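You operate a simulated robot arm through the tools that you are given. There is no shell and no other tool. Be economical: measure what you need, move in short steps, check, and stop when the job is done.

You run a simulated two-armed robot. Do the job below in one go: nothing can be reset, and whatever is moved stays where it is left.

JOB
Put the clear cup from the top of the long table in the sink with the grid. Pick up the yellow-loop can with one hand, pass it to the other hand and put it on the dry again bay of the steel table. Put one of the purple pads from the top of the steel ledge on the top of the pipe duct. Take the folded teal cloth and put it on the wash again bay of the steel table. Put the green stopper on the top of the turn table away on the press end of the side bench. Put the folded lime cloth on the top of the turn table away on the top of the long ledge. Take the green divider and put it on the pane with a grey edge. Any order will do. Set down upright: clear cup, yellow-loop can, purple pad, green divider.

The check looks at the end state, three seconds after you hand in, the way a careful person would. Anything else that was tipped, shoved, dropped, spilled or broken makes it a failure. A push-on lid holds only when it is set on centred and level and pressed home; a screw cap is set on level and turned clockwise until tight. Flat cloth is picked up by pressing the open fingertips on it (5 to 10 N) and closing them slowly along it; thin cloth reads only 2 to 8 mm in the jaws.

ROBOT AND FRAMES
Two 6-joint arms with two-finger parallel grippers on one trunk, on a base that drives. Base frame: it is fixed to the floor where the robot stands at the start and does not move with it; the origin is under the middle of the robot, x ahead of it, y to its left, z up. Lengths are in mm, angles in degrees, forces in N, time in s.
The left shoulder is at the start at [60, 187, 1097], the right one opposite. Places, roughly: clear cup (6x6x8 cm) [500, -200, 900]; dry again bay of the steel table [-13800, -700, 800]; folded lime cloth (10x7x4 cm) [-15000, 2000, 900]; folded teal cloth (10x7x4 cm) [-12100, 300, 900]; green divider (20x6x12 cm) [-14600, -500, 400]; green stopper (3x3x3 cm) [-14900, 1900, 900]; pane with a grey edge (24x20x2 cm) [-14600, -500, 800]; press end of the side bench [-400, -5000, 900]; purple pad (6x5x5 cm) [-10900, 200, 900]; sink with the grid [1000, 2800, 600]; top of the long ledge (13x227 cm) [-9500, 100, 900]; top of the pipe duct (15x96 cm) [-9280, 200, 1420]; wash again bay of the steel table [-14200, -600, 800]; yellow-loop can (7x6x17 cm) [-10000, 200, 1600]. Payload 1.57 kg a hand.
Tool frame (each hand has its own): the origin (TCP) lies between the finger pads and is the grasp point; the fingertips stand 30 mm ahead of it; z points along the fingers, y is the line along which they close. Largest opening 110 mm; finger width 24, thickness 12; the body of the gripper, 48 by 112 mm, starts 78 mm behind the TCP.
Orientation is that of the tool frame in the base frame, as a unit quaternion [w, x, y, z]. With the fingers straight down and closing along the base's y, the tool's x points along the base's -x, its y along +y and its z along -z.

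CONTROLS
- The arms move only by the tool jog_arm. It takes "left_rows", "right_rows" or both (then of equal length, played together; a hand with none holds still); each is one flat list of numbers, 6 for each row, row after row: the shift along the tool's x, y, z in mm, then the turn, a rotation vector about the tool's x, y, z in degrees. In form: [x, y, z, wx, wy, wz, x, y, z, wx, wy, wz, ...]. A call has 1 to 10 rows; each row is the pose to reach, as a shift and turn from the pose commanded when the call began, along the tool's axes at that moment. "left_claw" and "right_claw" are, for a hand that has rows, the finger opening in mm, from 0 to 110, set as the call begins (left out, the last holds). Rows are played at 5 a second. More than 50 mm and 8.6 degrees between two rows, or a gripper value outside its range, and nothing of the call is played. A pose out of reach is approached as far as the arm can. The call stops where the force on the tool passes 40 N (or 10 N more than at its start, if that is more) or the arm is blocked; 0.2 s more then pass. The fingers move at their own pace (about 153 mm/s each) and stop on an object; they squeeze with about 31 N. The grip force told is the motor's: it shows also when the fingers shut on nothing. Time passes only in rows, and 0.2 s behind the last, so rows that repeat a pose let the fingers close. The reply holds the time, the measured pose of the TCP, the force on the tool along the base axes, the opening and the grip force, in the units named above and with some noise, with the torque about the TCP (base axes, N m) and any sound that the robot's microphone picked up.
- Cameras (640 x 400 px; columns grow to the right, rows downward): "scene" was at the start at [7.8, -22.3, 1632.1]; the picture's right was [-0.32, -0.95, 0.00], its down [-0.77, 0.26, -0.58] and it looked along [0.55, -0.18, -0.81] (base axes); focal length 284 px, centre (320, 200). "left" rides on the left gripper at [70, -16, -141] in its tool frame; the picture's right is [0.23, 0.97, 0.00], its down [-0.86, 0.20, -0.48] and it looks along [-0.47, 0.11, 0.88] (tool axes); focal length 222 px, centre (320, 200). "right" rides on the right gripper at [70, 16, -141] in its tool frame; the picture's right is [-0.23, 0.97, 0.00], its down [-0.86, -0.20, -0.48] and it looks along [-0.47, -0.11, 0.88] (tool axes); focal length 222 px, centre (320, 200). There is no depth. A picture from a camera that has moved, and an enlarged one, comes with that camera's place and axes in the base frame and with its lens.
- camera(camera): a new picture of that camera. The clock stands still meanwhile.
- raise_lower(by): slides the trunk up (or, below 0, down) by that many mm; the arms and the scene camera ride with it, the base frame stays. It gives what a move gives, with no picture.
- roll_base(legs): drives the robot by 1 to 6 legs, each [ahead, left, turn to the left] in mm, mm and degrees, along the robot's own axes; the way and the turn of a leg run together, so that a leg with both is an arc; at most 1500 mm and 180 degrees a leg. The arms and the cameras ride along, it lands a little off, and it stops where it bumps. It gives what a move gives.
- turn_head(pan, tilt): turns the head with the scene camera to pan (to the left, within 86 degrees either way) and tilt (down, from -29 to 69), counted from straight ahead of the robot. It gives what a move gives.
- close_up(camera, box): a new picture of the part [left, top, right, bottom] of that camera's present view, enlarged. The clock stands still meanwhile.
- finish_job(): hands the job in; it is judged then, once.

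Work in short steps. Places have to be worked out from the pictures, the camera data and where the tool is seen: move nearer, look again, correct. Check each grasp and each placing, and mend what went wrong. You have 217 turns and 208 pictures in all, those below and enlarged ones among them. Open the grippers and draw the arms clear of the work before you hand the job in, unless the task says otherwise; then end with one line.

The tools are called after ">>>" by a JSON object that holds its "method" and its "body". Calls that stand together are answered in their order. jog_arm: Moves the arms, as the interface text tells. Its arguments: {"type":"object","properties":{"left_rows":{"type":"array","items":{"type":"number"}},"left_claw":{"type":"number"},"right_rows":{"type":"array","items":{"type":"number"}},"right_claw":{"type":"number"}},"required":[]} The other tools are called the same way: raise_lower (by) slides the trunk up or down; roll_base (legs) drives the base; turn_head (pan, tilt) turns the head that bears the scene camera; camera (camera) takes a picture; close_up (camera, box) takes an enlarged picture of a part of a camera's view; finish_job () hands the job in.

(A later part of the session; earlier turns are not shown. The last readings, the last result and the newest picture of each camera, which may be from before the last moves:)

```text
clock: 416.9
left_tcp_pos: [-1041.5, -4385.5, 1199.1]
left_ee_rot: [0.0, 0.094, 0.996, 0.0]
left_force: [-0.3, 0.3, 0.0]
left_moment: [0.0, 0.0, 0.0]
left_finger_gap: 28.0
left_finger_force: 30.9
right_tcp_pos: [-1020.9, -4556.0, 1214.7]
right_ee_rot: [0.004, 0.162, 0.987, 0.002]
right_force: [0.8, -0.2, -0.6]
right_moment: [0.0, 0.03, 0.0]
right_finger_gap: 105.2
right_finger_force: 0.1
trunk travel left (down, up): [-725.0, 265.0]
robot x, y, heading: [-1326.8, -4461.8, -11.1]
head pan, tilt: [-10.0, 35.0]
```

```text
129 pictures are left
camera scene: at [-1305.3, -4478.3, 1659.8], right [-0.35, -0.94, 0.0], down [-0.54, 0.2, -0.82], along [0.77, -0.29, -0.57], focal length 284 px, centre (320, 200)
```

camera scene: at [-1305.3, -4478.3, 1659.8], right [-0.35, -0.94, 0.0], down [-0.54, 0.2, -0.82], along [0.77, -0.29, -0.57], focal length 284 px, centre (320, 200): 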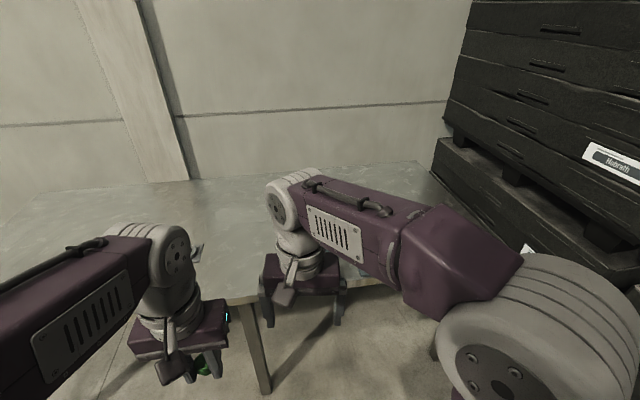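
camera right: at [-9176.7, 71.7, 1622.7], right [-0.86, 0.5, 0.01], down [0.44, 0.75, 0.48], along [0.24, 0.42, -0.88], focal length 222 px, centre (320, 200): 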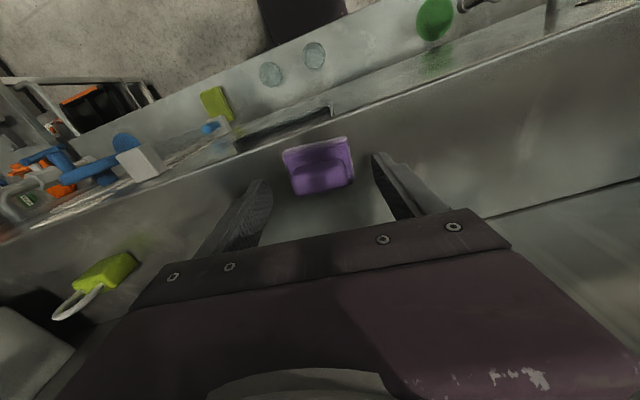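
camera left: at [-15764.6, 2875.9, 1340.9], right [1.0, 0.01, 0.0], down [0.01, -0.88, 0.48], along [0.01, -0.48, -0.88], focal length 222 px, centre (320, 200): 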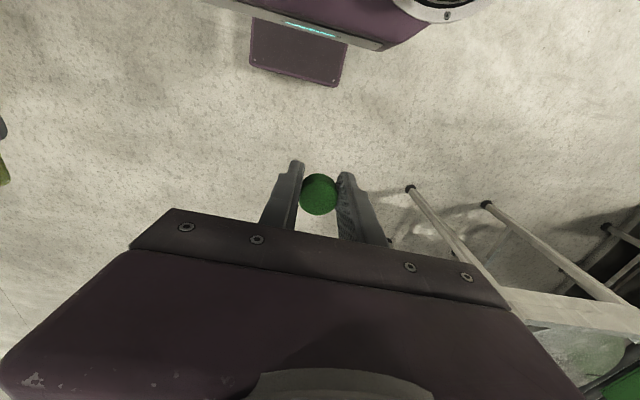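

The right arm blocks the view of the press; pull it back and to the side.

>>> {"method": "jog_arm", "body": {"right_rows": [30, -25, 0, 0, 0, -2, 60, -50, 0, 0, 0, -4, 90, -80, 0, 0, 0, -6, 110, -120, 0, 0, 0, -8, 120, -160, 0, 0, 0, -8]}}

>>> {"method": "camera", "body": {"camera": "scene"}}

```text
clock: 418.1
left_tcp_pos: [-1041.6, -4386.8, 1200.1]
left_ee_rot: [0.001, 0.095, 0.995, 0.001]
left_force: [0.2, -0.5, -1.0]
left_moment: [0.02, -0.01, 0.02]
left_finger_gap: 27.9
left_finger_force: 31.0
right_tcp_pos: [-1108.2, -4674.2, 1205.4]
right_ee_rot: [0.002, 0.093, 0.996, 0.003]
right_force: [0.9, 0.1, 0.0]
right_moment: [0.03, -0.03, 0.01]
right_finger_gap: 105.0
right_finger_force: 0.0
right hand out of reach, approached as far as the arm can: row 3, 4, 5
trunk travel left (down, up): [-725.0, 265.0]
robot x, y, heading: [-1325.8, -4460.7, -11.1]
head pan, tilt: [-10.0, 35.0]
```

```text
128 pictures are left
camera scene: at [-1306.1, -4479.8, 1659.7], right [-0.35, -0.93, 0.0], down [-0.54, 0.2, -0.82], along [0.77, -0.29, -0.57], focal length 284 px, centre (320, 200)
```

scene: 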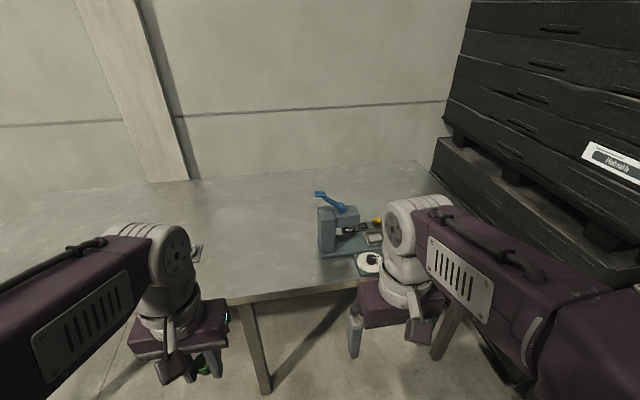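

Press left side is around y≈-4745; free spot at about [-600, -4668] just left of it. Drive in: 312 ahead, 123 right.

>>> {"method": "roll_base", "body": {"legs": [[0, -123, 0], [305, 0, 0]]}}

>>> {"method": "turn_head", "body": {"pan": -5, "tilt": 50}}

>>> {"method": "camera", "body": {"camera": "scene"}}

>>> {"method": "camera", "body": {"camera": "left"}}

```text
clock: 421.1
left_tcp_pos: [-760.5, -4561.6, 1199.6]
left_ee_rot: [0.001, 0.091, 0.996, -0.001]
left_force: [0.0, 0.3, 0.0]
left_moment: [0.0, 0.01, -0.02]
left_finger_gap: 28.2
left_finger_force: 30.8
right_tcp_pos: [-824.6, -4851.8, 1204.1]
right_ee_rot: [0.002, 0.09, 0.996, 0.002]
right_force: [-0.2, 0.5, 0.4]
right_moment: [0.02, -0.01, 0.02]
right_finger_gap: 105.2
right_finger_force: 0.0
trunk travel left (down, up): [-725.0, 265.0]
robot x, y, heading: [-1044.7, -4639.7, -10.6]
head pan, tilt: [-10.0, 35.0]
```

```text
clock: 421.9
left_tcp_pos: [-758.2, -4561.3, 1199.4]
left_ee_rot: [-0.001, 0.092, 0.996, 0.0]
left_force: [0.2, -0.2, -0.4]
left_moment: [-0.02, -0.01, -0.03]
left_finger_gap: 28.0
left_finger_force: 31.0
right_tcp_pos: [-822.3, -4852.1, 1204.4]
right_ee_rot: [0.001, 0.09, 0.996, 0.001]
right_force: [0.7, 0.3, -0.6]
right_moment: [0.01, 0.05, -0.02]
right_finger_gap: 105.3
right_finger_force: 0.0
trunk travel left (down, up): [-725.0, 265.0]
robot x, y, heading: [-1045.7, -4639.7, -10.6]
head pan, tilt: [-5.0, 50.0]
```

```text
127 pictures are left
camera scene: at [-1029.8, -4647.5, 1638.0], right [-0.27, -0.96, 0.0], down [-0.74, 0.2, -0.64], along [0.62, -0.17, -0.77], focal length 284 px, centre (320, 200)
```

scene: 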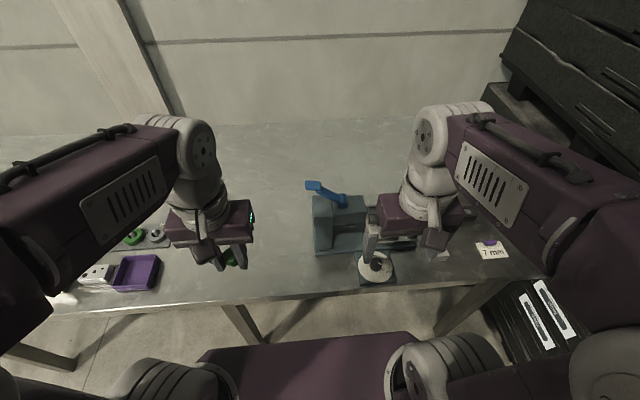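

```text
126 pictures are left
camera left: at [-829.1, -4564.3, 1340.9], right [-0.05, 1.0, 0.0], down [0.88, 0.04, 0.48], along [0.48, 0.02, -0.88], focal length 222 px, centre (320, 200)
```

left: 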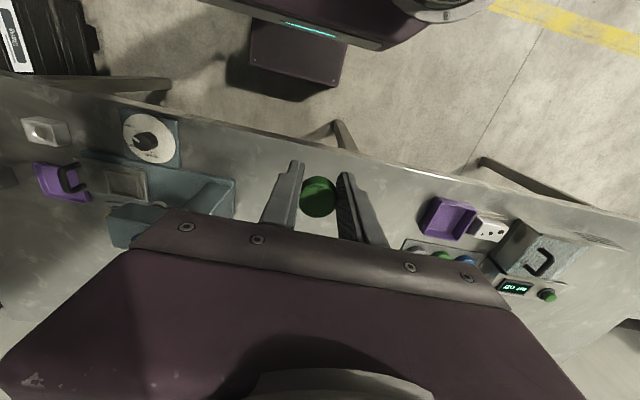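

Move the left hand over [-600, -4668], then down to z≈965.

>>> {"method": "jog_arm", "body": {"left_rows": [-44, -19, 0, 0, 0, 0, -88, -38, 0, 0, 0, 0, -132, -57, 0, 0, 0, 0, -175, -76, 0, 0, 0, 0, -175, -76, 48, 0, 0, 0, -175, -76, 96, 0, 0, 0, -175, -76, 144, 0, 0, 0, -175, -76, 190, 0, 0, 0, -175, -76, 230, 0, 0, 0]}}

>>> {"method": "camera", "body": {"camera": "left"}}

>>> {"method": "camera", "body": {"camera": "scene"}}

```text
clock: 423.9
left_tcp_pos: [-601.6, -4669.7, 970.8]
left_ee_rot: [0.0, 0.092, 0.996, 0.001]
left_force: [-0.2, 0.0, 0.1]
left_moment: [0.01, 0.0, 0.01]
left_finger_gap: 27.9
left_finger_force: 31.2
right_tcp_pos: [-821.9, -4853.3, 1205.6]
right_ee_rot: [0.002, 0.089, 0.996, 0.002]
right_force: [0.0, 0.1, -0.1]
right_moment: [0.01, 0.01, 0.03]
right_finger_gap: 105.5
right_finger_force: 0.1
trunk travel left (down, up): [-725.0, 265.0]
robot x, y, heading: [-1041.9, -4641.4, -10.4]
head pan, tilt: [-5.0, 50.0]
```

```text
125 pictures are left
camera left: at [-673.6, -4671.1, 1112.2], right [-0.05, 1.0, 0.0], down [0.88, 0.04, 0.48], along [0.48, 0.02, -0.88], focal length 222 px, centre (320, 200)
```

left: 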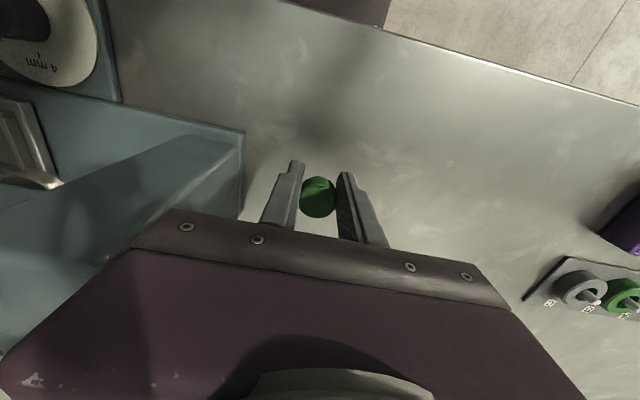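

```text
124 pictures are left
camera scene: at [-1029.3, -4647.7, 1638.0], right [-0.27, -0.96, 0.0], down [-0.74, 0.2, -0.64], along [0.62, -0.17, -0.77], focal length 284 px, centre (320, 200)
```

scene: 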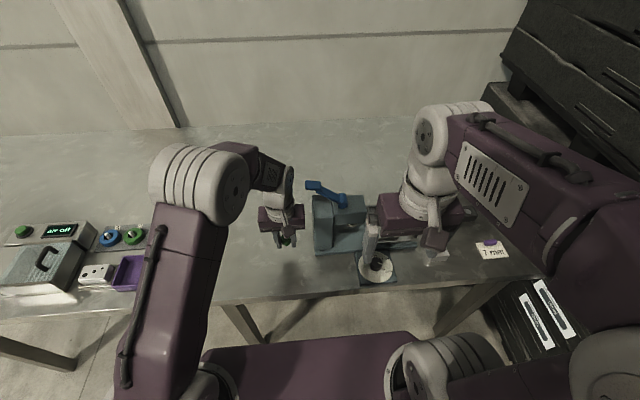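

Clear of the press. Lower in small steps to contact.

>>> {"method": "jog_arm", "body": {"left_rows": [0, 0, 12, 0, 0, 0, 0, 0, 22, 0, 0, 0, 0, 0, 28, 0, 0, 0, 0, 0, 32, 0, 0, 0, 0, 0, 36, 0, 0, 0, 0, 0, 40, 0, 0, 0, 0, 0, 43, 0, 0, 0]}}

```text
clock: 425.4
left_tcp_pos: [-600.6, -4669.8, 926.3]
left_ee_rot: [0.0, 0.091, 0.996, 0.0]
left_force: [-0.5, 0.9, -0.6]
left_moment: [0.01, 0.0, 0.01]
left_finger_gap: 28.0
left_finger_force: 30.9
right_tcp_pos: [-823.4, -4851.8, 1204.5]
right_ee_rot: [0.002, 0.09, 0.996, 0.001]
right_force: [0.4, 0.4, 0.0]
right_moment: [0.01, 0.03, -0.01]
right_finger_gap: 105.1
right_finger_force: 0.0
trunk travel left (down, up): [-725.0, 265.0]
robot x, y, heading: [-1046.5, -4639.5, -10.3]
head pan, tilt: [-5.0, 50.0]
```

>>> {"method": "jog_arm", "body": {"left_rows": [0, 0, 3, 0, 0, 0, 0, 0, 6, 0, 0, 0, 0, 0, 9, 0, 0, 0, 0, 0, 12, 0, 0, 0, 0, 0, 15, 0, 0, 0, 0, 0, 18, 0, 0, 0]}}

>>> {"method": "camera", "body": {"camera": "left"}}

```text
clock: 426.9
left_tcp_pos: [-600.2, -4667.2, 909.9]
left_ee_rot: [0.003, 0.091, 0.996, -0.001]
left_force: [1.5, 1.4, 14.9]
left_moment: [0.01, -0.17, 0.03]
left_finger_gap: 27.7
left_finger_force: 30.9
right_tcp_pos: [-824.8, -4850.7, 1205.8]
right_ee_rot: [0.002, 0.09, 0.996, 0.002]
right_force: [0.2, -0.2, -1.0]
right_moment: [-0.01, 0.01, -0.04]
right_finger_gap: 105.0
right_finger_force: 0.1
trunk travel left (down, up): [-725.0, 265.0]
robot x, y, heading: [-1045.4, -4641.0, -10.4]
head pan, tilt: [-5.0, 50.0]
```

```text
123 pictures are left
camera left: at [-671.9, -4669.7, 1051.3], right [-0.05, 1.0, 0.0], down [0.87, 0.04, 0.48], along [0.48, 0.02, -0.88], focal length 222 px, centre (320, 200)
```

left: 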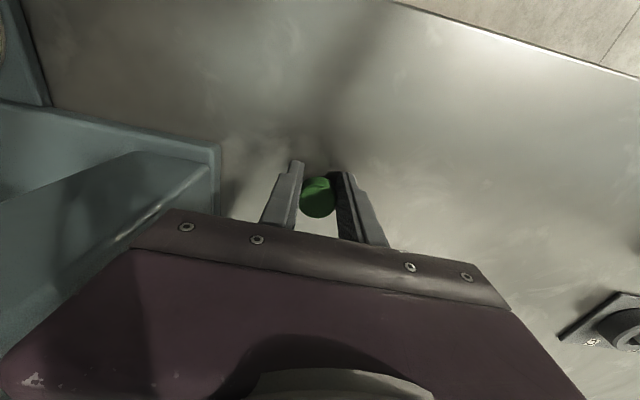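

Contact (15 N) at 910. Release and rise.

>>> {"method": "jog_arm", "body": {"left_rows": [0, 0, -1, 0, 0, 0, 0, 0, -1, 0, 0, 0, 0, 0, -30, 0, 0, 0, 0, 0, -70, 0, 0, 0, 0, 0, -115, 0, 0, 0, 0, 0, -160, 0, 0, 0, 0, 0, -205, 0, 0, 0], "left_claw": 60}}

>>> {"method": "camera", "body": {"camera": "left"}}

```text
clock: 428.4
left_tcp_pos: [-604.2, -4670.6, 1111.6]
left_ee_rot: [0.001, 0.092, 0.996, 0.0]
left_force: [-0.6, -0.7, -0.1]
left_moment: [0.03, -0.02, -0.02]
left_finger_gap: 59.9
left_finger_force: 0.1
right_tcp_pos: [-823.6, -4851.4, 1205.8]
right_ee_rot: [0.004, 0.09, 0.996, 0.001]
right_force: [0.3, -1.3, 0.4]
right_moment: [-0.07, 0.02, -0.01]
right_finger_gap: 105.1
right_finger_force: 0.1
trunk travel left (down, up): [-725.0, 265.0]
robot x, y, heading: [-1045.0, -4640.8, -10.7]
head pan, tilt: [-5.0, 50.0]
```

```text
122 pictures are left
camera left: at [-674.9, -4673.4, 1253.5], right [-0.05, 1.0, 0.0], down [0.88, 0.04, 0.48], along [0.48, 0.02, -0.88], focal length 222 px, centre (320, 200)
```

left: 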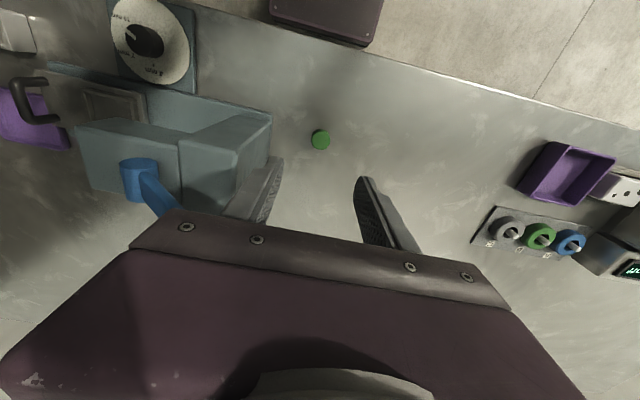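

Stopper stands on the bench next to the press. Retract the left hand and drive back north out of the lane.

>>> {"method": "jog_arm", "body": {"left_rows": [0, 0, -45, 0, 0, 0, 0, 0, -85, 0, 0, 0, 45, 19, -85, 0, 0, 0, 90, 38, -85, 0, 0, 0, 135, 57, -85, 0, 0, 0, 175, 76, -85, 0, 0, 0]}}

>>> {"method": "roll_base", "body": {"legs": [[-300, 0, 0], [0, 0, 89], [1380, 0, 0], [1380, 0, 0]]}}

```text
clock: 429.9
left_tcp_pos: [-762.0, -4563.7, 1201.0]
left_ee_rot: [0.001, 0.092, 0.996, 0.0]
left_force: [0.2, -0.2, -0.2]
left_moment: [-0.04, -0.04, 0.0]
left_finger_gap: 60.0
left_finger_force: 0.0
right_tcp_pos: [-825.0, -4850.3, 1205.8]
right_ee_rot: [0.003, 0.09, 0.996, 0.002]
right_force: [0.0, 0.1, 0.2]
right_moment: [-0.02, -0.02, 0.0]
right_finger_gap: 105.0
right_finger_force: 0.0
trunk travel left (down, up): [-725.0, 265.0]
robot x, y, heading: [-1042.6, -4642.4, -10.7]
head pan, tilt: [-5.0, 50.0]
```

```text
clock: 448.5
left_tcp_pos: [-1019.2, -1628.3, 1199.9]
left_ee_rot: [0.001, -0.664, 0.748, 0.001]
left_force: [0.2, 0.2, -0.5]
left_moment: [0.03, 0.03, -0.01]
left_finger_gap: 60.1
left_finger_force: 0.1
right_tcp_pos: [-729.1, -1671.9, 1205.3]
right_ee_rot: [0.0, -0.665, 0.747, 0.003]
right_force: [-0.2, 0.0, -0.2]
right_moment: [0.01, 0.01, -0.02]
right_finger_gap: 105.1
right_finger_force: 0.0
trunk travel left (down, up): [-725.0, 265.0]
robot x, y, heading: [-928.3, -1907.0, 83.5]
head pan, tilt: [-5.0, 50.0]
```

On track. Continue north, then west to the gap's north side and turn to face through it.

>>> {"method": "roll_base", "body": {"legs": [[1400, 0, 0], [0, 0, 86.7], [1400, 0, 0], [1380, 0, 0], [0, 0, 86.3]]}}

>>> {"method": "turn_head", "body": {"pan": 0, "tilt": 35}}

>>> {"method": "camera", "body": {"camera": "scene"}}

```text
clock: 476.1
left_tcp_pos: [-3501.0, -394.5, 1198.3]
left_ee_rot: [0.0, 0.769, 0.639, 0.0]
left_force: [0.1, -0.7, 1.5]
left_moment: [0.0, 0.01, 0.0]
left_finger_gap: 59.9
left_finger_force: 0.0
right_tcp_pos: [-3786.5, -329.0, 1205.8]
right_ee_rot: [0.003, 0.768, 0.64, -0.001]
right_force: [-0.5, -0.1, 0.2]
right_moment: [0.0, 0.02, -0.01]
right_finger_gap: 105.0
right_finger_force: 0.1
trunk travel left (down, up): [-725.0, 265.0]
robot x, y, heading: [-3571.5, -106.7, -100.5]
head pan, tilt: [-5.0, 50.0]
```

```text
clock: 476.9
left_tcp_pos: [-3500.0, -394.6, 1199.1]
left_ee_rot: [0.001, 0.769, 0.639, 0.0]
left_force: [0.2, 1.4, 0.2]
left_moment: [0.01, 0.05, -0.01]
left_finger_gap: 59.9
left_finger_force: 0.0
right_tcp_pos: [-3786.5, -329.2, 1204.7]
right_ee_rot: [0.002, 0.768, 0.64, 0.001]
right_force: [-0.1, 0.6, -0.3]
right_moment: [0.01, -0.04, -0.03]
right_finger_gap: 105.3
right_finger_force: 0.1
trunk travel left (down, up): [-725.0, 265.0]
robot x, y, heading: [-3574.1, -109.0, -100.6]
head pan, tilt: [0.0, 35.0]
```

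```text
121 pictures are left
camera scene: at [-3579.4, -136.0, 1659.6], right [-0.98, 0.18, 0.0], down [0.11, 0.56, -0.82], along [-0.15, -0.8, -0.57], focal length 284 px, centre (320, 200)
```

scene: 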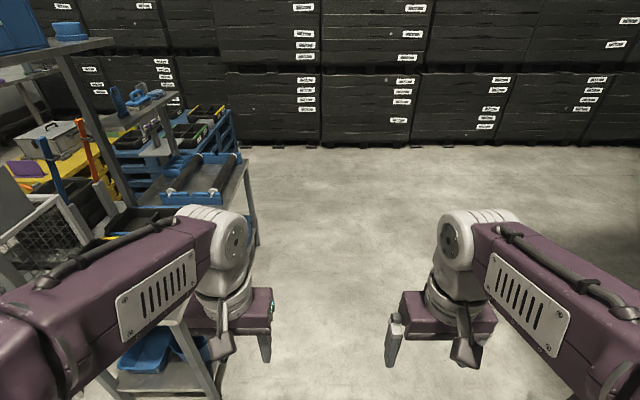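

Gap is clear ahead. Drive through and back west along the corridor.

>>> {"method": "roll_base", "body": {"legs": [[0, 0, -3], [1450, 0, 0], [200, 0, 0], [0, 0, -53.4], [1300, 0, 0], [1300, 0, 0]]}}

```text
clock: 500.1
left_tcp_pos: [-6559.2, -2910.8, 1200.5]
left_ee_rot: [0.001, 0.981, 0.194, -0.001]
left_force: [0.0, -0.5, 0.1]
left_moment: [0.0, -0.03, 0.02]
left_finger_gap: 59.9
left_finger_force: 0.0
right_tcp_pos: [-6662.6, -2635.7, 1205.6]
right_ee_rot: [0.002, 0.981, 0.196, -0.002]
right_force: [0.5, -0.2, 0.4]
right_moment: [0.0, 0.02, -0.01]
right_finger_gap: 105.1
right_finger_force: 0.1
trunk travel left (down, up): [-725.0, 265.0]
robot x, y, heading: [-6363.4, -2694.6, -157.4]
head pan, tilt: [0.0, 35.0]
```

Good. Continue: past the shelf corner, between tank and cart, back toward the can shelf.

>>> {"method": "roll_base", "body": {"legs": [[0, 0, -37.6], [1411, 0, 0], [0, 0, -48.5], [1460, 0, 0], [0, 0, 49.6], [1400, 0, 0]]}}

```text
clock: 526.9
left_tcp_pos: [-9968.9, -657.8, 1200.3]
left_ee_rot: [0.0, 0.993, -0.115, -0.001]
left_force: [-1.1, 0.0, 0.8]
left_moment: [0.0, 0.03, -0.01]
left_finger_gap: 60.1
left_finger_force: 0.0
right_tcp_pos: [-9893.3, -373.3, 1205.3]
right_ee_rot: [0.002, 0.994, -0.113, -0.002]
right_force: [0.1, 0.3, -0.1]
right_moment: [-0.02, -0.04, -0.02]
right_finger_gap: 105.0
right_finger_force: 0.1
trunk travel left (down, up): [-725.0, 265.0]
robot x, y, heading: [-9681.2, -602.9, 167.0]
head pan, tilt: [0.0, 35.0]
```

Turn to face the machine, raise the trunk, and look at the can shelf.

>>> {"method": "roll_base", "body": {"legs": [[0, 0, -88.5]]}}

>>> {"method": "raise_lower", "body": {"by": 265}}

>>> {"method": "turn_head", "body": {"pan": 15, "tilt": 20}}

>>> {"method": "camera", "body": {"camera": "scene"}}

```text
clock: 531.0
left_tcp_pos: [-9753.0, -313.7, 1200.4]
left_ee_rot: [0.001, -0.637, 0.771, 0.001]
left_force: [-0.2, 0.0, 0.8]
left_moment: [0.0, 0.02, -0.01]
left_finger_gap: 60.1
left_finger_force: 0.0
right_tcp_pos: [-9466.2, -378.1, 1204.8]
right_ee_rot: [0.0, -0.638, 0.77, 0.003]
right_force: [-0.3, -0.5, 0.3]
right_moment: [-0.01, 0.02, -0.05]
right_finger_gap: 105.1
right_finger_force: 0.1
trunk travel left (down, up): [-725.0, 265.0]
robot x, y, heading: [-9678.8, -599.6, 79.4]
head pan, tilt: [0.0, 35.0]
```

```text
clock: 533.7
left_tcp_pos: [-9752.9, -311.3, 1464.6]
left_ee_rot: [0.001, -0.638, 0.77, 0.0]
left_force: [-0.4, -0.5, -0.7]
left_moment: [-0.03, 0.03, 0.0]
left_finger_gap: 59.7
left_finger_force: 0.0
right_tcp_pos: [-9466.1, -377.5, 1469.8]
right_ee_rot: [0.0, -0.638, 0.77, 0.003]
right_force: [-1.5, 0.5, -0.1]
right_moment: [0.02, 0.03, 0.02]
right_finger_gap: 105.0
right_finger_force: 0.1
trunk travel left (down, up): [-990.0, 0.0]
robot x, y, heading: [-9681.8, -597.0, 79.2]
head pan, tilt: [0.0, 35.0]
```

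```text
clock: 534.5
left_tcp_pos: [-9753.6, -312.9, 1465.3]
left_ee_rot: [0.0, -0.638, 0.77, 0.0]
left_force: [-0.1, -1.0, 0.3]
left_moment: [-0.01, 0.02, 0.02]
left_finger_gap: 59.8
left_finger_force: 0.0
right_tcp_pos: [-9466.8, -377.3, 1470.5]
right_ee_rot: [0.001, -0.639, 0.77, 0.003]
right_force: [0.2, -0.4, 0.5]
right_moment: [0.01, -0.02, 0.01]
right_finger_gap: 104.7
right_finger_force: 0.1
trunk travel left (down, up): [-990.0, 0.0]
robot x, y, heading: [-9680.6, -601.0, 79.2]
head pan, tilt: [15.0, 20.0]
```

```text
120 pictures are left
camera scene: at [-9700.7, -563.2, 1948.5], right [1.0, 0.07, 0.0], down [0.02, -0.34, -0.94], along [-0.07, 0.94, -0.34], focal length 284 px, centre (320, 200)
```

scene: 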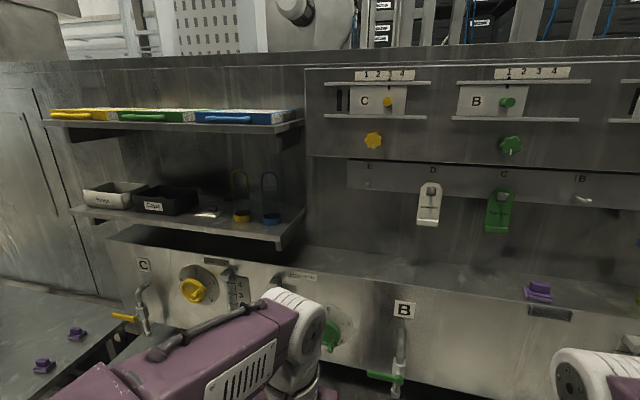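

>>> {"method": "close_up", "body": {"camera": "scene", "box": [60, 90, 320, 260]}}

```text
2.35 times, centred on (190, 175) of scene
camera zoom: at [-9700.7, -563.2, 1948.5], right [1.0, 0.07, 0.0], down [0.02, -0.34, -0.94], along [-0.07, 0.94, -0.34], focal length 669 px, centre (626, 259)
```

zoom: 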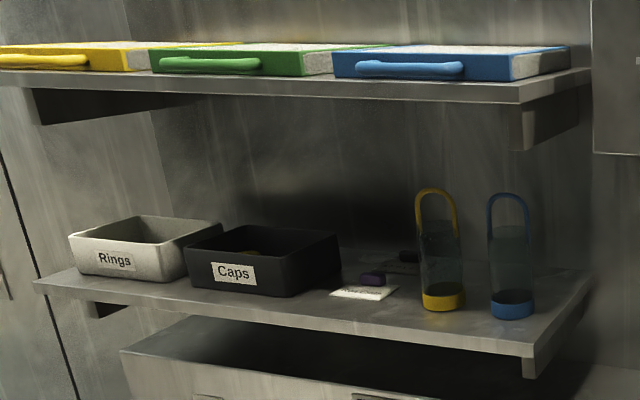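

Yellow-loop can: centre ≈ [-10010, 246], shelf top ≈ z 1577, body top ≈ 1696, blue can ~93 mm to its right. I'll take it with the left hand held horizontal. First shift to face it and tip the left tool forward while in free space.

>>> {"method": "roll_base", "body": {"legs": [[0, 339, -0.7]]}}

>>> {"method": "jog_arm", "body": {"left_rows": [-20, 0, -15, 0, -8.2, 0, -40, 0, -30, 0, -16.4, 0, -60, 0, -45, 0, -24.6, 0, -80, 0, -60, 0, -32.8, 0, -100, 0, -75, 0, -41, 0, -120, 0, -90, 0, -49.2, 0, -140, 0, -105, 0, -57.4, 0, -160, 0, -120, 0, -65.6, 0, -180, 0, -135, 0, -73.8, 0, -200, 0, -150, 0, -82, 0], "left_claw": 90}}

>>> {"method": "camera", "body": {"camera": "left"}}

>>> {"method": "camera", "body": {"camera": "scene"}}

```text
clock: 536.7
left_tcp_pos: [-10084.6, -244.5, 1464.1]
left_ee_rot: [-0.001, -0.631, 0.776, 0.001]
left_force: [0.7, 0.0, -0.4]
left_moment: [0.04, 0.04, -0.01]
left_finger_gap: 59.6
left_finger_force: 0.1
right_tcp_pos: [-9799.6, -314.2, 1470.8]
right_ee_rot: [0.0, -0.632, 0.775, 0.002]
right_force: [-0.4, 0.9, 0.4]
right_moment: [0.02, 0.01, 0.0]
right_finger_gap: 105.1
right_finger_force: 0.0
trunk travel left (down, up): [-990.0, 0.0]
robot x, y, heading: [-10017.4, -526.7, 78.4]
head pan, tilt: [15.0, 20.0]
```

```text
clock: 538.9
left_tcp_pos: [-10045.5, -48.5, 1612.8]
left_ee_rot: [0.509, -0.476, 0.585, 0.414]
left_force: [-0.6, 1.0, -0.1]
left_moment: [0.01, 0.0, 0.02]
left_finger_gap: 90.1
left_finger_force: 0.1
left hand out of reach, approached as far as the arm can: row 2, 3, 4, 5, 6, 7, 8, 9
right_tcp_pos: [-9802.3, -314.6, 1470.8]
right_ee_rot: [0.0, -0.631, 0.776, 0.002]
right_force: [-0.2, -0.5, 0.1]
right_moment: [0.01, 0.05, -0.04]
right_finger_gap: 105.2
right_finger_force: 0.0
trunk travel left (down, up): [-990.0, 0.0]
robot x, y, heading: [-10018.0, -529.9, 78.4]
head pan, tilt: [15.0, 20.0]
```

```text
118 pictures are left
camera left: at [-10059.7, -195.7, 1563.8], right [-0.96, 0.17, -0.23], down [-0.27, -0.31, 0.91], along [0.08, 0.94, 0.34], focal length 222 px, centre (320, 200)
```

left: 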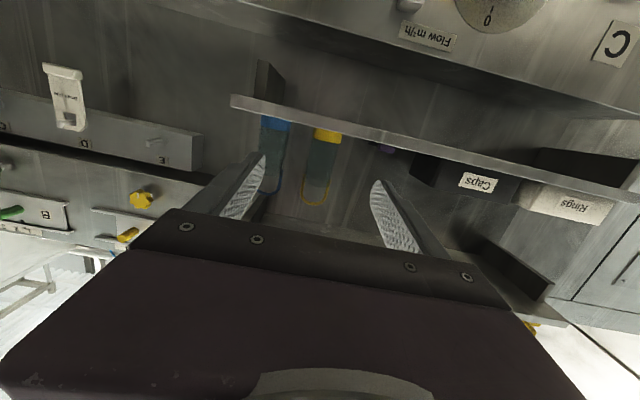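

```text
117 pictures are left
camera scene: at [-10039.9, -494.8, 1948.6], right [1.0, 0.06, 0.0], down [0.02, -0.34, -0.94], along [-0.05, 0.94, -0.34], focal length 284 px, centre (320, 200)
```

scene: 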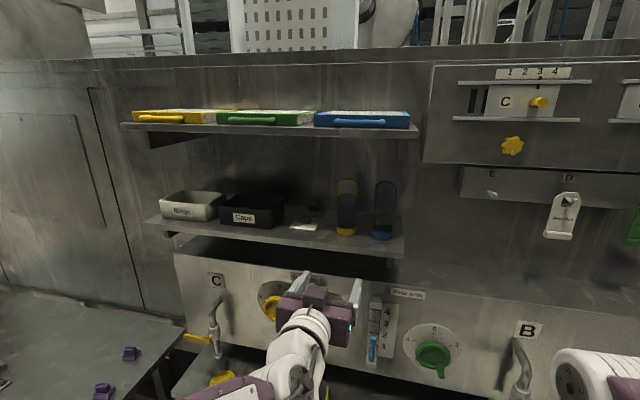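

Tool is nearly horizontal; can at ≈[-10005, 248]. Finish the rotation, shift 21 mm left, and drive ahead 150.

>>> {"method": "jog_arm", "body": {"left_rows": [0, 10, 0, 0, -4, 0, 0, 21, 0, 0, -8, 0], "left_claw": 82}}

>>> {"method": "roll_base", "body": {"legs": [[150, 0, 0]]}}

>>> {"method": "camera", "body": {"camera": "left"}}

>>> {"method": "close_up", "body": {"camera": "scene", "box": [200, 150, 480, 340]}}

```text
clock: 539.5
left_tcp_pos: [-10066.2, -42.6, 1612.9]
left_ee_rot: [0.549, -0.446, 0.549, 0.446]
left_force: [0.0, -0.1, -0.3]
left_moment: [0.0, 0.0, 0.02]
left_finger_gap: 82.1
left_finger_force: 0.1
right_tcp_pos: [-9802.3, -313.7, 1470.1]
right_ee_rot: [0.0, -0.631, 0.776, 0.002]
right_force: [0.4, -0.2, 0.3]
right_moment: [0.01, 0.07, 0.02]
right_finger_gap: 105.0
right_finger_force: 0.1
trunk travel left (down, up): [-990.0, 0.0]
robot x, y, heading: [-10017.1, -532.4, 78.0]
head pan, tilt: [15.0, 20.0]
```

```text
clock: 540.9
left_tcp_pos: [-10036.9, 94.5, 1614.2]
left_ee_rot: [0.55, -0.445, 0.547, 0.447]
left_force: [0.1, 0.6, 0.2]
left_moment: [-0.02, 0.03, 0.02]
left_finger_gap: 82.1
left_finger_force: 0.0
right_tcp_pos: [-9772.9, -176.4, 1472.1]
right_ee_rot: [0.002, -0.632, 0.775, 0.004]
right_force: [0.0, -0.1, 0.4]
right_moment: [0.04, -0.02, -0.03]
right_finger_gap: 105.3
right_finger_force: 0.1
trunk travel left (down, up): [-990.0, 0.0]
robot x, y, heading: [-9988.3, -386.4, 78.4]
head pan, tilt: [15.0, 20.0]
```

```text
116 pictures are left
camera left: at [-10050.2, -46.1, 1544.6], right [-0.95, 0.2, -0.23], down [-0.29, -0.43, 0.85], along [0.07, 0.88, 0.47], focal length 222 px, centre (320, 200)
```

left: 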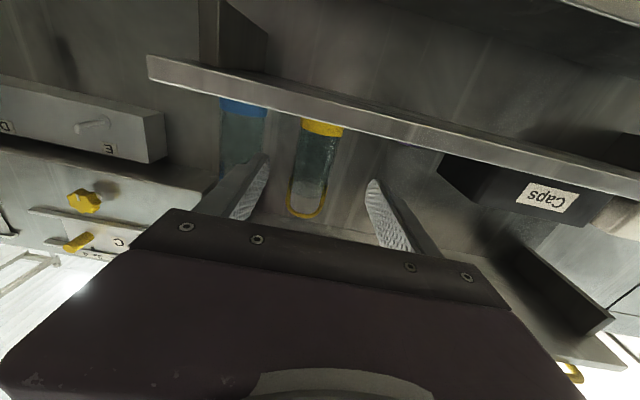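

```text
2.11 times, centred on (340, 245) of scene
camera zoom: at [-10011.5, -358.9, 1948.7], right [1.0, 0.06, 0.0], down [0.02, -0.34, -0.94], along [-0.05, 0.94, -0.34], focal length 599 px, centre (278, 105)
```

zoom: 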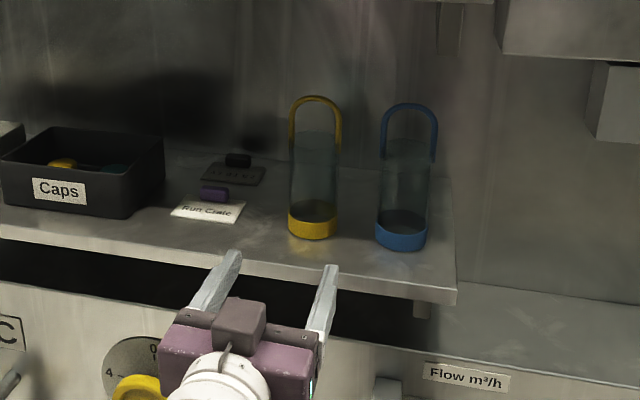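

Lateral alignment is spot on; can is ≈161 mm ahead. Advance 95 mm and check.

>>> {"method": "jog_arm", "body": {"left_rows": [0, 0, 35, 0, 0, 0, 0, 0, 70, 0, 0, 0, 0, 0, 95, 0, 0, 0]}}

>>> {"method": "camera", "body": {"camera": "left"}}

>>> {"method": "close_up", "body": {"camera": "scene", "box": [240, 160, 440, 290]}}

```text
clock: 541.7
left_tcp_pos: [-10016.4, 192.1, 1613.3]
left_ee_rot: [0.547, -0.448, 0.549, 0.447]
left_force: [0.0, -0.5, 0.1]
left_moment: [0.02, -0.02, 0.0]
left_finger_gap: 81.6
left_finger_force: 0.0
right_tcp_pos: [-9772.2, -169.8, 1469.8]
right_ee_rot: [0.0, -0.632, 0.775, 0.002]
right_force: [-0.3, 0.0, -0.1]
right_moment: [0.01, 0.0, 0.0]
right_finger_gap: 105.2
right_finger_force: 0.1
trunk travel left (down, up): [-990.0, 0.0]
robot x, y, heading: [-9990.8, -388.7, 78.3]
head pan, tilt: [15.0, 20.0]
```

```text
114 pictures are left
camera left: at [-10027.7, 52.6, 1544.5], right [-0.95, 0.2, -0.23], down [-0.29, -0.43, 0.86], along [0.07, 0.88, 0.47], focal length 222 px, centre (320, 200)
```

left: 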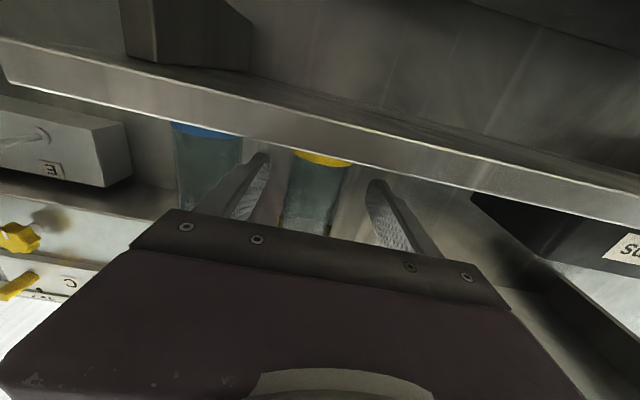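

```text
3.08 times, centred on (340, 225) of scene
camera zoom: at [-10009.7, -350.9, 1948.5], right [1.0, 0.06, 0.0], down [0.02, -0.34, -0.94], along [-0.05, 0.94, -0.34], focal length 875 px, centre (258, 123)
```

zoom: 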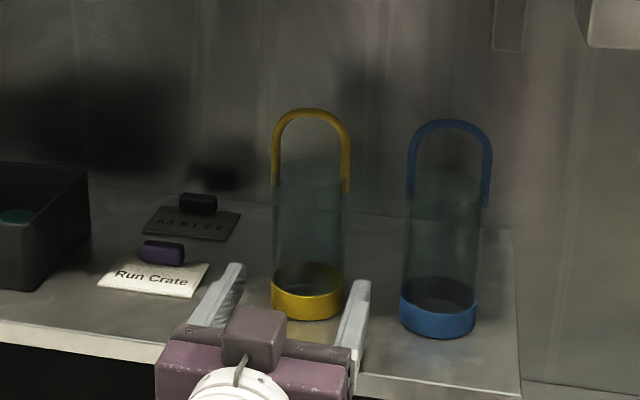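

Fingers line up on either side of the can. Advance 60 mm more and close.

>>> {"method": "jog_arm", "body": {"left_rows": [0, 0, 20, 0, 0, 0, 0, 0, 40, 0, 0, 0, 0, 0, 60, 0, 0, 0]}}

>>> {"method": "close_up", "body": {"camera": "scene", "box": [240, 160, 440, 290]}}

```text
clock: 542.5
left_tcp_pos: [-10000.6, 253.9, 1613.0]
left_ee_rot: [0.546, -0.449, 0.547, 0.448]
left_force: [0.0, -0.5, -0.5]
left_moment: [0.01, 0.05, 0.02]
left_finger_gap: 82.1
left_finger_force: 0.1
left hand out of reach, approached as far as the arm can: row 3
right_tcp_pos: [-9772.1, -170.2, 1469.5]
right_ee_rot: [0.0, -0.632, 0.775, 0.002]
right_force: [-0.5, 0.3, -0.4]
right_moment: [-0.01, 0.02, 0.01]
right_finger_gap: 105.2
right_finger_force: 0.1
trunk travel left (down, up): [-990.0, 0.0]
robot x, y, heading: [-9992.0, -389.2, 77.9]
head pan, tilt: [15.0, 20.0]
```

```text
3.08 times, centred on (340, 225) of scene
camera zoom: at [-10009.7, -350.4, 1948.5], right [1.0, 0.06, 0.0], down [0.02, -0.34, -0.94], along [-0.05, 0.94, -0.34], focal length 875 px, centre (258, 123)
```

zoom: 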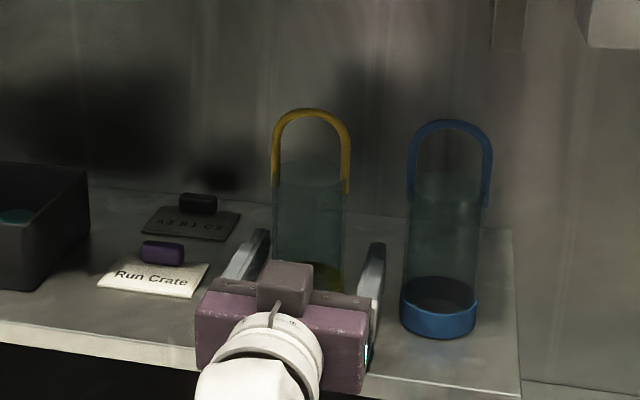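

Both fingers flank the can, clear of the blue one. Close gently and then lift.

>>> {"method": "jog_arm", "body": {"left_rows": [0, 0, 0, 0, 0, 0, 0, 0, 0, 0, 0, 0, 0, 0, 0, 0, 0, 0], "left_claw": 50}}

>>> {"method": "close_up", "body": {"camera": "scene", "box": [240, 160, 440, 290]}}

```text
clock: 543.3
left_tcp_pos: [-9999.3, 252.0, 1612.9]
left_ee_rot: [0.546, -0.449, 0.547, 0.448]
left_force: [-0.3, 0.9, 0.5]
left_moment: [-0.04, -0.07, 0.0]
left_finger_gap: 54.5
left_finger_force: 31.0
right_tcp_pos: [-9772.1, -170.3, 1471.0]
right_ee_rot: [0.0, -0.632, 0.775, 0.003]
right_force: [-0.4, -0.2, 0.1]
right_moment: [0.02, -0.01, 0.02]
right_finger_gap: 105.4
right_finger_force: 0.3
trunk travel left (down, up): [-990.0, 0.0]
robot x, y, heading: [-9990.1, -392.9, 78.2]
head pan, tilt: [15.0, 20.0]
```

```text
3.08 times, centred on (340, 225) of scene
camera zoom: at [-10010.2, -352.3, 1948.5], right [1.0, 0.06, 0.0], down [0.02, -0.34, -0.94], along [-0.05, 0.94, -0.34], focal length 875 px, centre (258, 123)
```

zoom: 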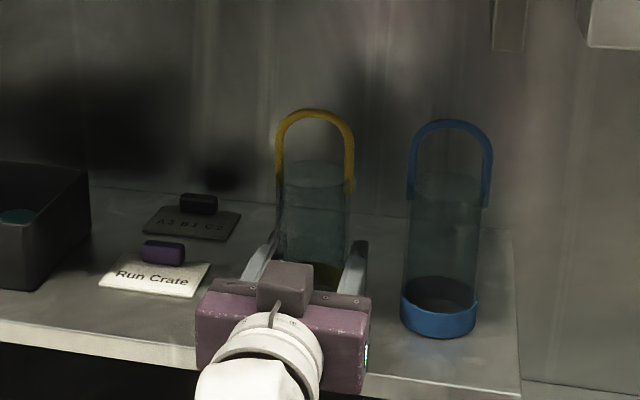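

Gripped at 54.5 mm. Lift 30 mm, then pull straight out.

>>> {"method": "jog_arm", "body": {"left_rows": [-12, 0, 0, 0, 0, 0, -25, 0, 0, 0, 0, 0, -32, 0, -5, 0, 0, 0]}}

>>> {"method": "close_up", "body": {"camera": "scene", "box": [240, 160, 440, 290]}}

```text
clock: 544.1
left_tcp_pos: [-10004.0, 246.6, 1645.0]
left_ee_rot: [0.55, -0.445, 0.548, 0.447]
left_force: [-0.6, -0.2, -0.5]
left_moment: [0.0, 0.01, 0.01]
left_finger_gap: 54.5
left_finger_force: 31.3
right_tcp_pos: [-9772.9, -172.5, 1469.8]
right_ee_rot: [0.0, -0.632, 0.775, 0.003]
right_force: [-0.3, 0.7, 0.3]
right_moment: [0.01, 0.01, 0.01]
right_finger_gap: 105.1
right_finger_force: 0.0
trunk travel left (down, up): [-990.0, 0.0]
robot x, y, heading: [-9994.6, -388.0, 78.1]
head pan, tilt: [15.0, 20.0]
```

```text
3.08 times, centred on (340, 225) of scene
camera zoom: at [-10010.4, -352.9, 1948.5], right [1.0, 0.06, 0.0], down [0.02, -0.34, -0.94], along [-0.05, 0.94, -0.34], focal length 875 px, centre (258, 123)
```

zoom: 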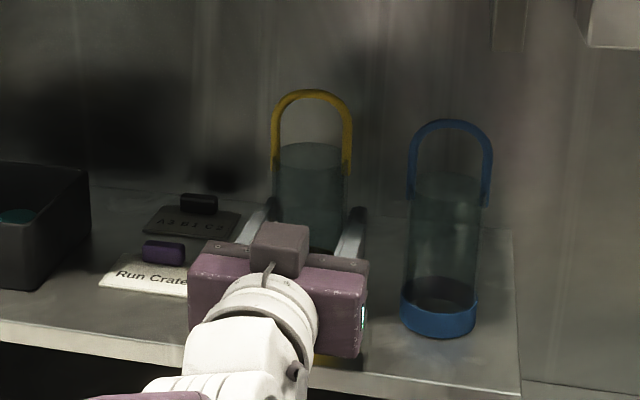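

Lifted. Back the base straight out 450 mm, then view the can for the handover.

>>> {"method": "roll_base", "body": {"legs": [[-450, 0, 0]]}}

>>> {"method": "turn_head", "body": {"pan": 5, "tilt": 30}}

>>> {"method": "camera", "body": {"camera": "scene"}}

>>> {"method": "camera", "body": {"camera": "right"}}

```text
clock: 546.8
left_tcp_pos: [-10091.5, -185.2, 1642.8]
left_ee_rot: [0.549, -0.446, 0.549, 0.446]
left_force: [-0.2, 0.0, -1.0]
left_moment: [0.03, 0.03, 0.02]
left_finger_gap: 54.1
left_finger_force: 30.9
right_tcp_pos: [-9863.7, -602.2, 1470.6]
right_ee_rot: [0.0, -0.631, 0.776, 0.002]
right_force: [-0.4, -0.4, 0.4]
right_moment: [-0.01, 0.04, -0.01]
right_finger_gap: 105.3
right_finger_force: 0.2
trunk travel left (down, up): [-990.0, 0.0]
robot x, y, heading: [-10083.9, -822.9, 78.1]
head pan, tilt: [15.0, 20.0]
```

```text
clock: 547.5
left_tcp_pos: [-10093.8, -188.1, 1644.6]
left_ee_rot: [0.548, -0.446, 0.549, 0.446]
left_force: [-0.2, 0.3, -1.2]
left_moment: [0.03, -0.01, -0.01]
left_finger_gap: 53.7
left_finger_force: 31.0
right_tcp_pos: [-9862.3, -605.2, 1470.7]
right_ee_rot: [0.0, -0.631, 0.775, 0.002]
right_force: [0.4, -1.4, -0.9]
right_moment: [0.03, 0.0, -0.03]
right_finger_gap: 105.0
right_finger_force: 0.1
trunk travel left (down, up): [-990.0, 0.0]
robot x, y, heading: [-10082.8, -822.2, 78.1]
head pan, tilt: [5.0, 30.0]
```

```text
109 pictures are left
camera scene: at [-10084.7, -789.4, 1932.5], right [0.99, -0.12, 0.0], down [-0.06, -0.5, -0.87], along [0.1, 0.86, -0.5], focal length 284 px, centre (320, 200)
```

scene: 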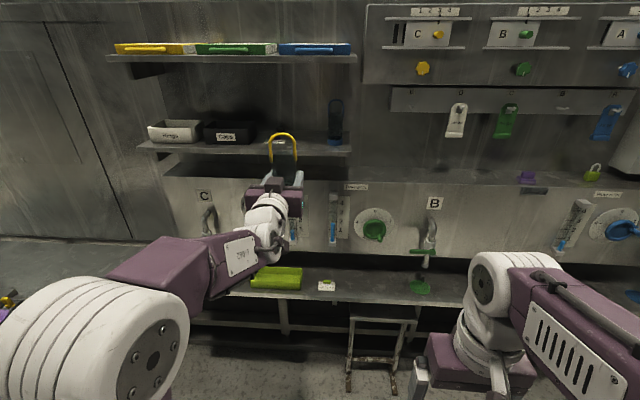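

```text
108 pictures are left
camera right: at [-9892.5, -670.6, 1610.8], right [-0.91, 0.42, 0.0], down [0.37, 0.8, 0.48], along [0.2, 0.44, -0.88], focal length 222 px, centre (320, 200)
```

right: 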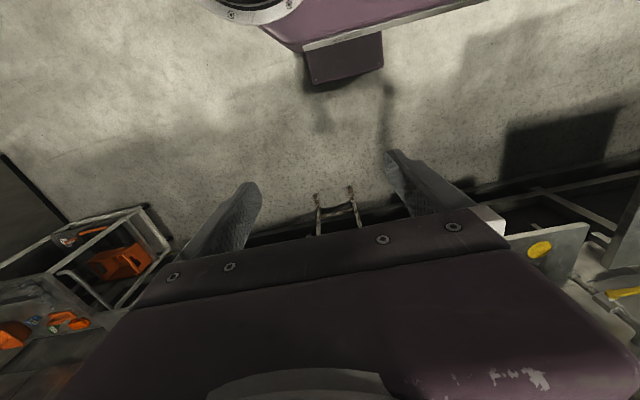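

Can is free. Bring the left hand down and in to a meeting point (450 ahead, centre, z≈1250), yawing 40° inward while keeping the can upright.

>>> {"method": "jog_arm", "body": {"left_rows": [39, -14, -17, 4, 0, 0, 79, -28, -34, 8, 0, 0, 118, -42, -50, 12, 0, 0, 158, -56, -67, 16, 0, 0, 197, -70, -84, 20, 0, 0, 236, -85, -101, 24, 0, 0, 276, -99, -118, 28, 0, 0, 315, -113, -134, 32, 0, 0, 355, -127, -151, 36, 0, 0, 394, -141, -168, 40, 0, 0]}}

>>> {"method": "camera", "body": {"camera": "scene"}}

```text
clock: 549.7
left_tcp_pos: [-9841.8, -421.2, 1309.3]
left_ee_rot: [0.62, -0.22, 0.683, 0.318]
left_force: [0.1, -0.4, -0.9]
left_moment: [0.02, 0.01, 0.0]
left_finger_gap: 51.5
left_finger_force: 31.5
left hand out of reach, approached as far as the arm can: row 1, 2, 3, 4, 5, 6, 7, 8, 9, 10
right_tcp_pos: [-9860.8, -607.1, 1470.2]
right_ee_rot: [0.0, -0.632, 0.775, 0.004]
right_force: [-0.2, 0.9, 0.2]
right_moment: [0.04, -0.01, -0.02]
right_finger_gap: 105.1
right_finger_force: 0.0
trunk travel left (down, up): [-990.0, 0.0]
robot x, y, heading: [-10081.1, -819.2, 78.2]
head pan, tilt: [5.0, 30.0]
```

```text
107 pictures are left
camera scene: at [-10082.4, -790.6, 1932.6], right [0.99, -0.12, 0.0], down [-0.06, -0.5, -0.87], along [0.1, 0.86, -0.5], focal length 284 px, centre (320, 200)
```

scene: 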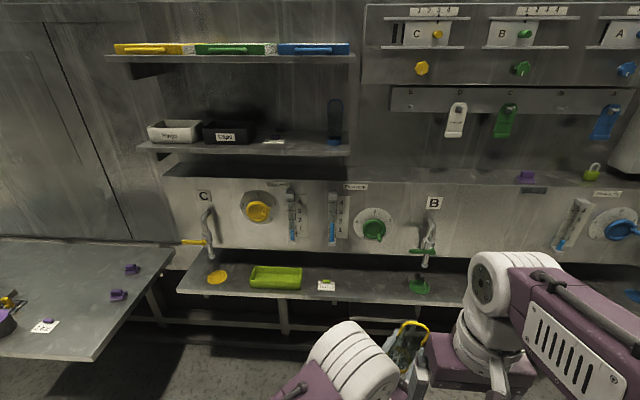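

Reached a nearby pose (lateral -152, rolled ~9°). Check the can close up.

>>> {"method": "turn_head", "body": {"pan": -20, "tilt": 50}}

>>> {"method": "camera", "body": {"camera": "scene"}}

>>> {"method": "camera", "body": {"camera": "right"}}

>>> {"method": "camera", "body": {"camera": "left"}}

```text
clock: 550.6
left_tcp_pos: [-9844.5, -422.0, 1309.0]
left_ee_rot: [0.62, -0.221, 0.682, 0.318]
left_force: [-0.1, -0.1, -0.7]
left_moment: [-0.01, 0.01, -0.03]
left_finger_gap: 51.7
left_finger_force: 31.0
right_tcp_pos: [-9863.1, -607.4, 1469.8]
right_ee_rot: [0.001, -0.632, 0.775, 0.002]
right_force: [0.1, 0.3, 0.7]
right_moment: [-0.02, -0.01, -0.04]
right_finger_gap: 105.0
right_finger_force: 0.1
trunk travel left (down, up): [-990.0, 0.0]
robot x, y, heading: [-10081.0, -824.5, 78.1]
head pan, tilt: [-20.0, 50.0]
```

```text
106 pictures are left
camera scene: at [-10055.7, -815.7, 1903.0], right [0.85, -0.53, 0.0], down [-0.4, -0.65, -0.64], along [0.34, 0.55, -0.77], focal length 284 px, centre (320, 200)
```

scene: 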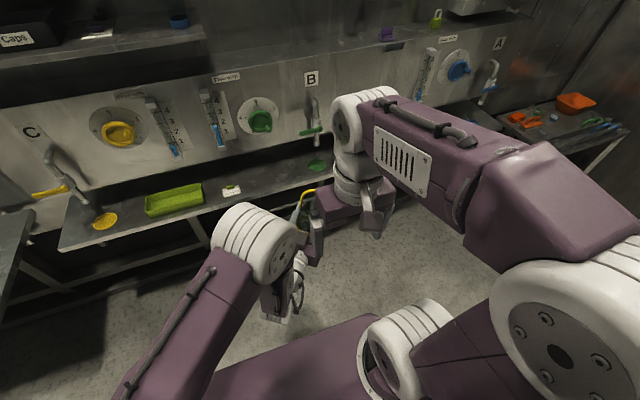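

```text
105 pictures are left
camera right: at [-9893.3, -672.3, 1611.0], right [-0.91, 0.42, 0.0], down [0.37, 0.79, 0.48], along [0.2, 0.44, -0.88], focal length 222 px, centre (320, 200)
```

right: 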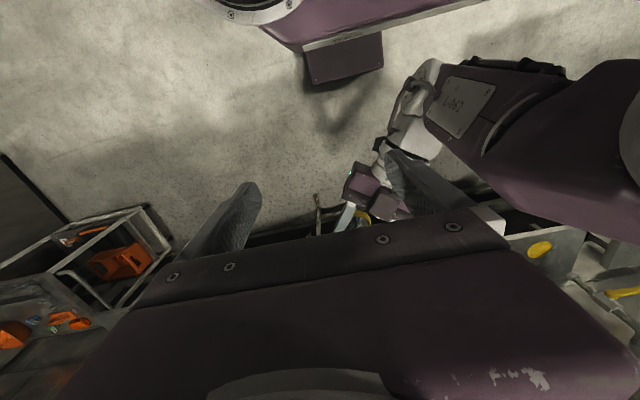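

```text
104 pictures are left
camera left: at [-9941.6, -525.7, 1242.2], right [-0.71, 0.7, -0.07], down [-0.36, -0.28, 0.89], along [0.61, 0.65, 0.45], focal length 222 px, centre (320, 200)
```

left: 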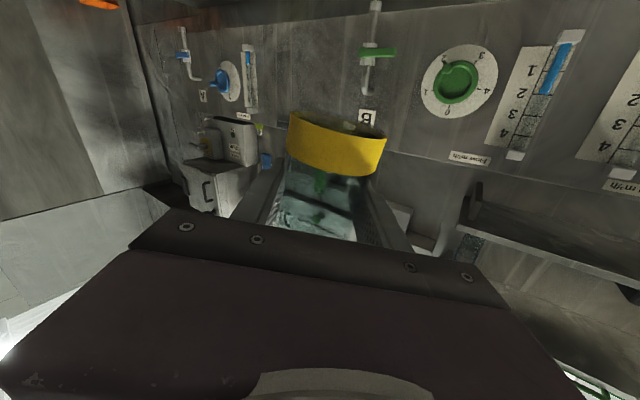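

The can is firmly held; its axis leans ~9.5°. I'll bring the right hand over it from above, tilting it to match, and look.

>>> {"method": "jog_arm", "body": {"right_rows": [-30, 1, -10, -2, -0.9, 0, -65, 2, -15, -4.4, -1.9, 0, -100, 3, -15, -6.6, -2.8, 0, -135, 4, -15, -8.7, -3.7, 0], "right_claw": 110}}

>>> {"method": "camera", "body": {"camera": "right"}}

>>> {"method": "close_up", "body": {"camera": "scene", "box": [200, 140, 420, 340]}}

```text
clock: 551.6
left_tcp_pos: [-9843.6, -420.4, 1307.7]
left_ee_rot: [0.62, -0.221, 0.683, 0.317]
left_force: [0.4, 0.7, -0.1]
left_moment: [0.04, -0.03, 0.0]
left_finger_gap: 51.4
left_finger_force: 30.6
right_tcp_pos: [-9839.9, -470.1, 1483.6]
right_ee_rot: [-0.023, -0.629, 0.772, 0.082]
right_force: [1.0, 0.3, 0.1]
right_moment: [-0.04, 0.0, 0.02]
right_finger_gap: 110.4
right_finger_force: 0.1
trunk travel left (down, up): [-990.0, 0.0]
robot x, y, heading: [-10082.9, -823.3, 78.2]
head pan, tilt: [-20.0, 50.0]
```

```text
103 pictures are left
camera right: at [-9850.4, -548.2, 1620.9], right [-0.9, 0.41, 0.17], down [0.44, 0.75, 0.5], along [0.08, 0.52, -0.85], focal length 222 px, centre (320, 200)
```

right: 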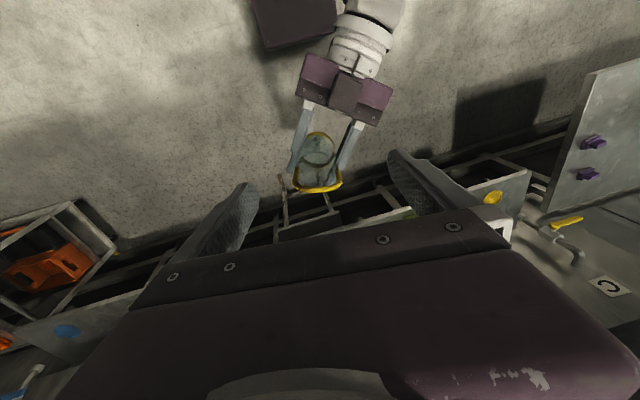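

```text
2.00 times, centred on (310, 240) of scene
camera zoom: at [-10054.2, -813.2, 1902.9], right [0.85, -0.53, 0.0], down [-0.4, -0.65, -0.64], along [0.34, 0.55, -0.77], focal length 569 px, centre (340, 120)
```

zoom: 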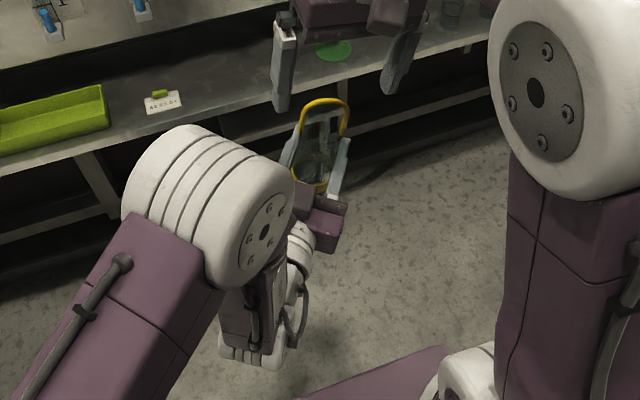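

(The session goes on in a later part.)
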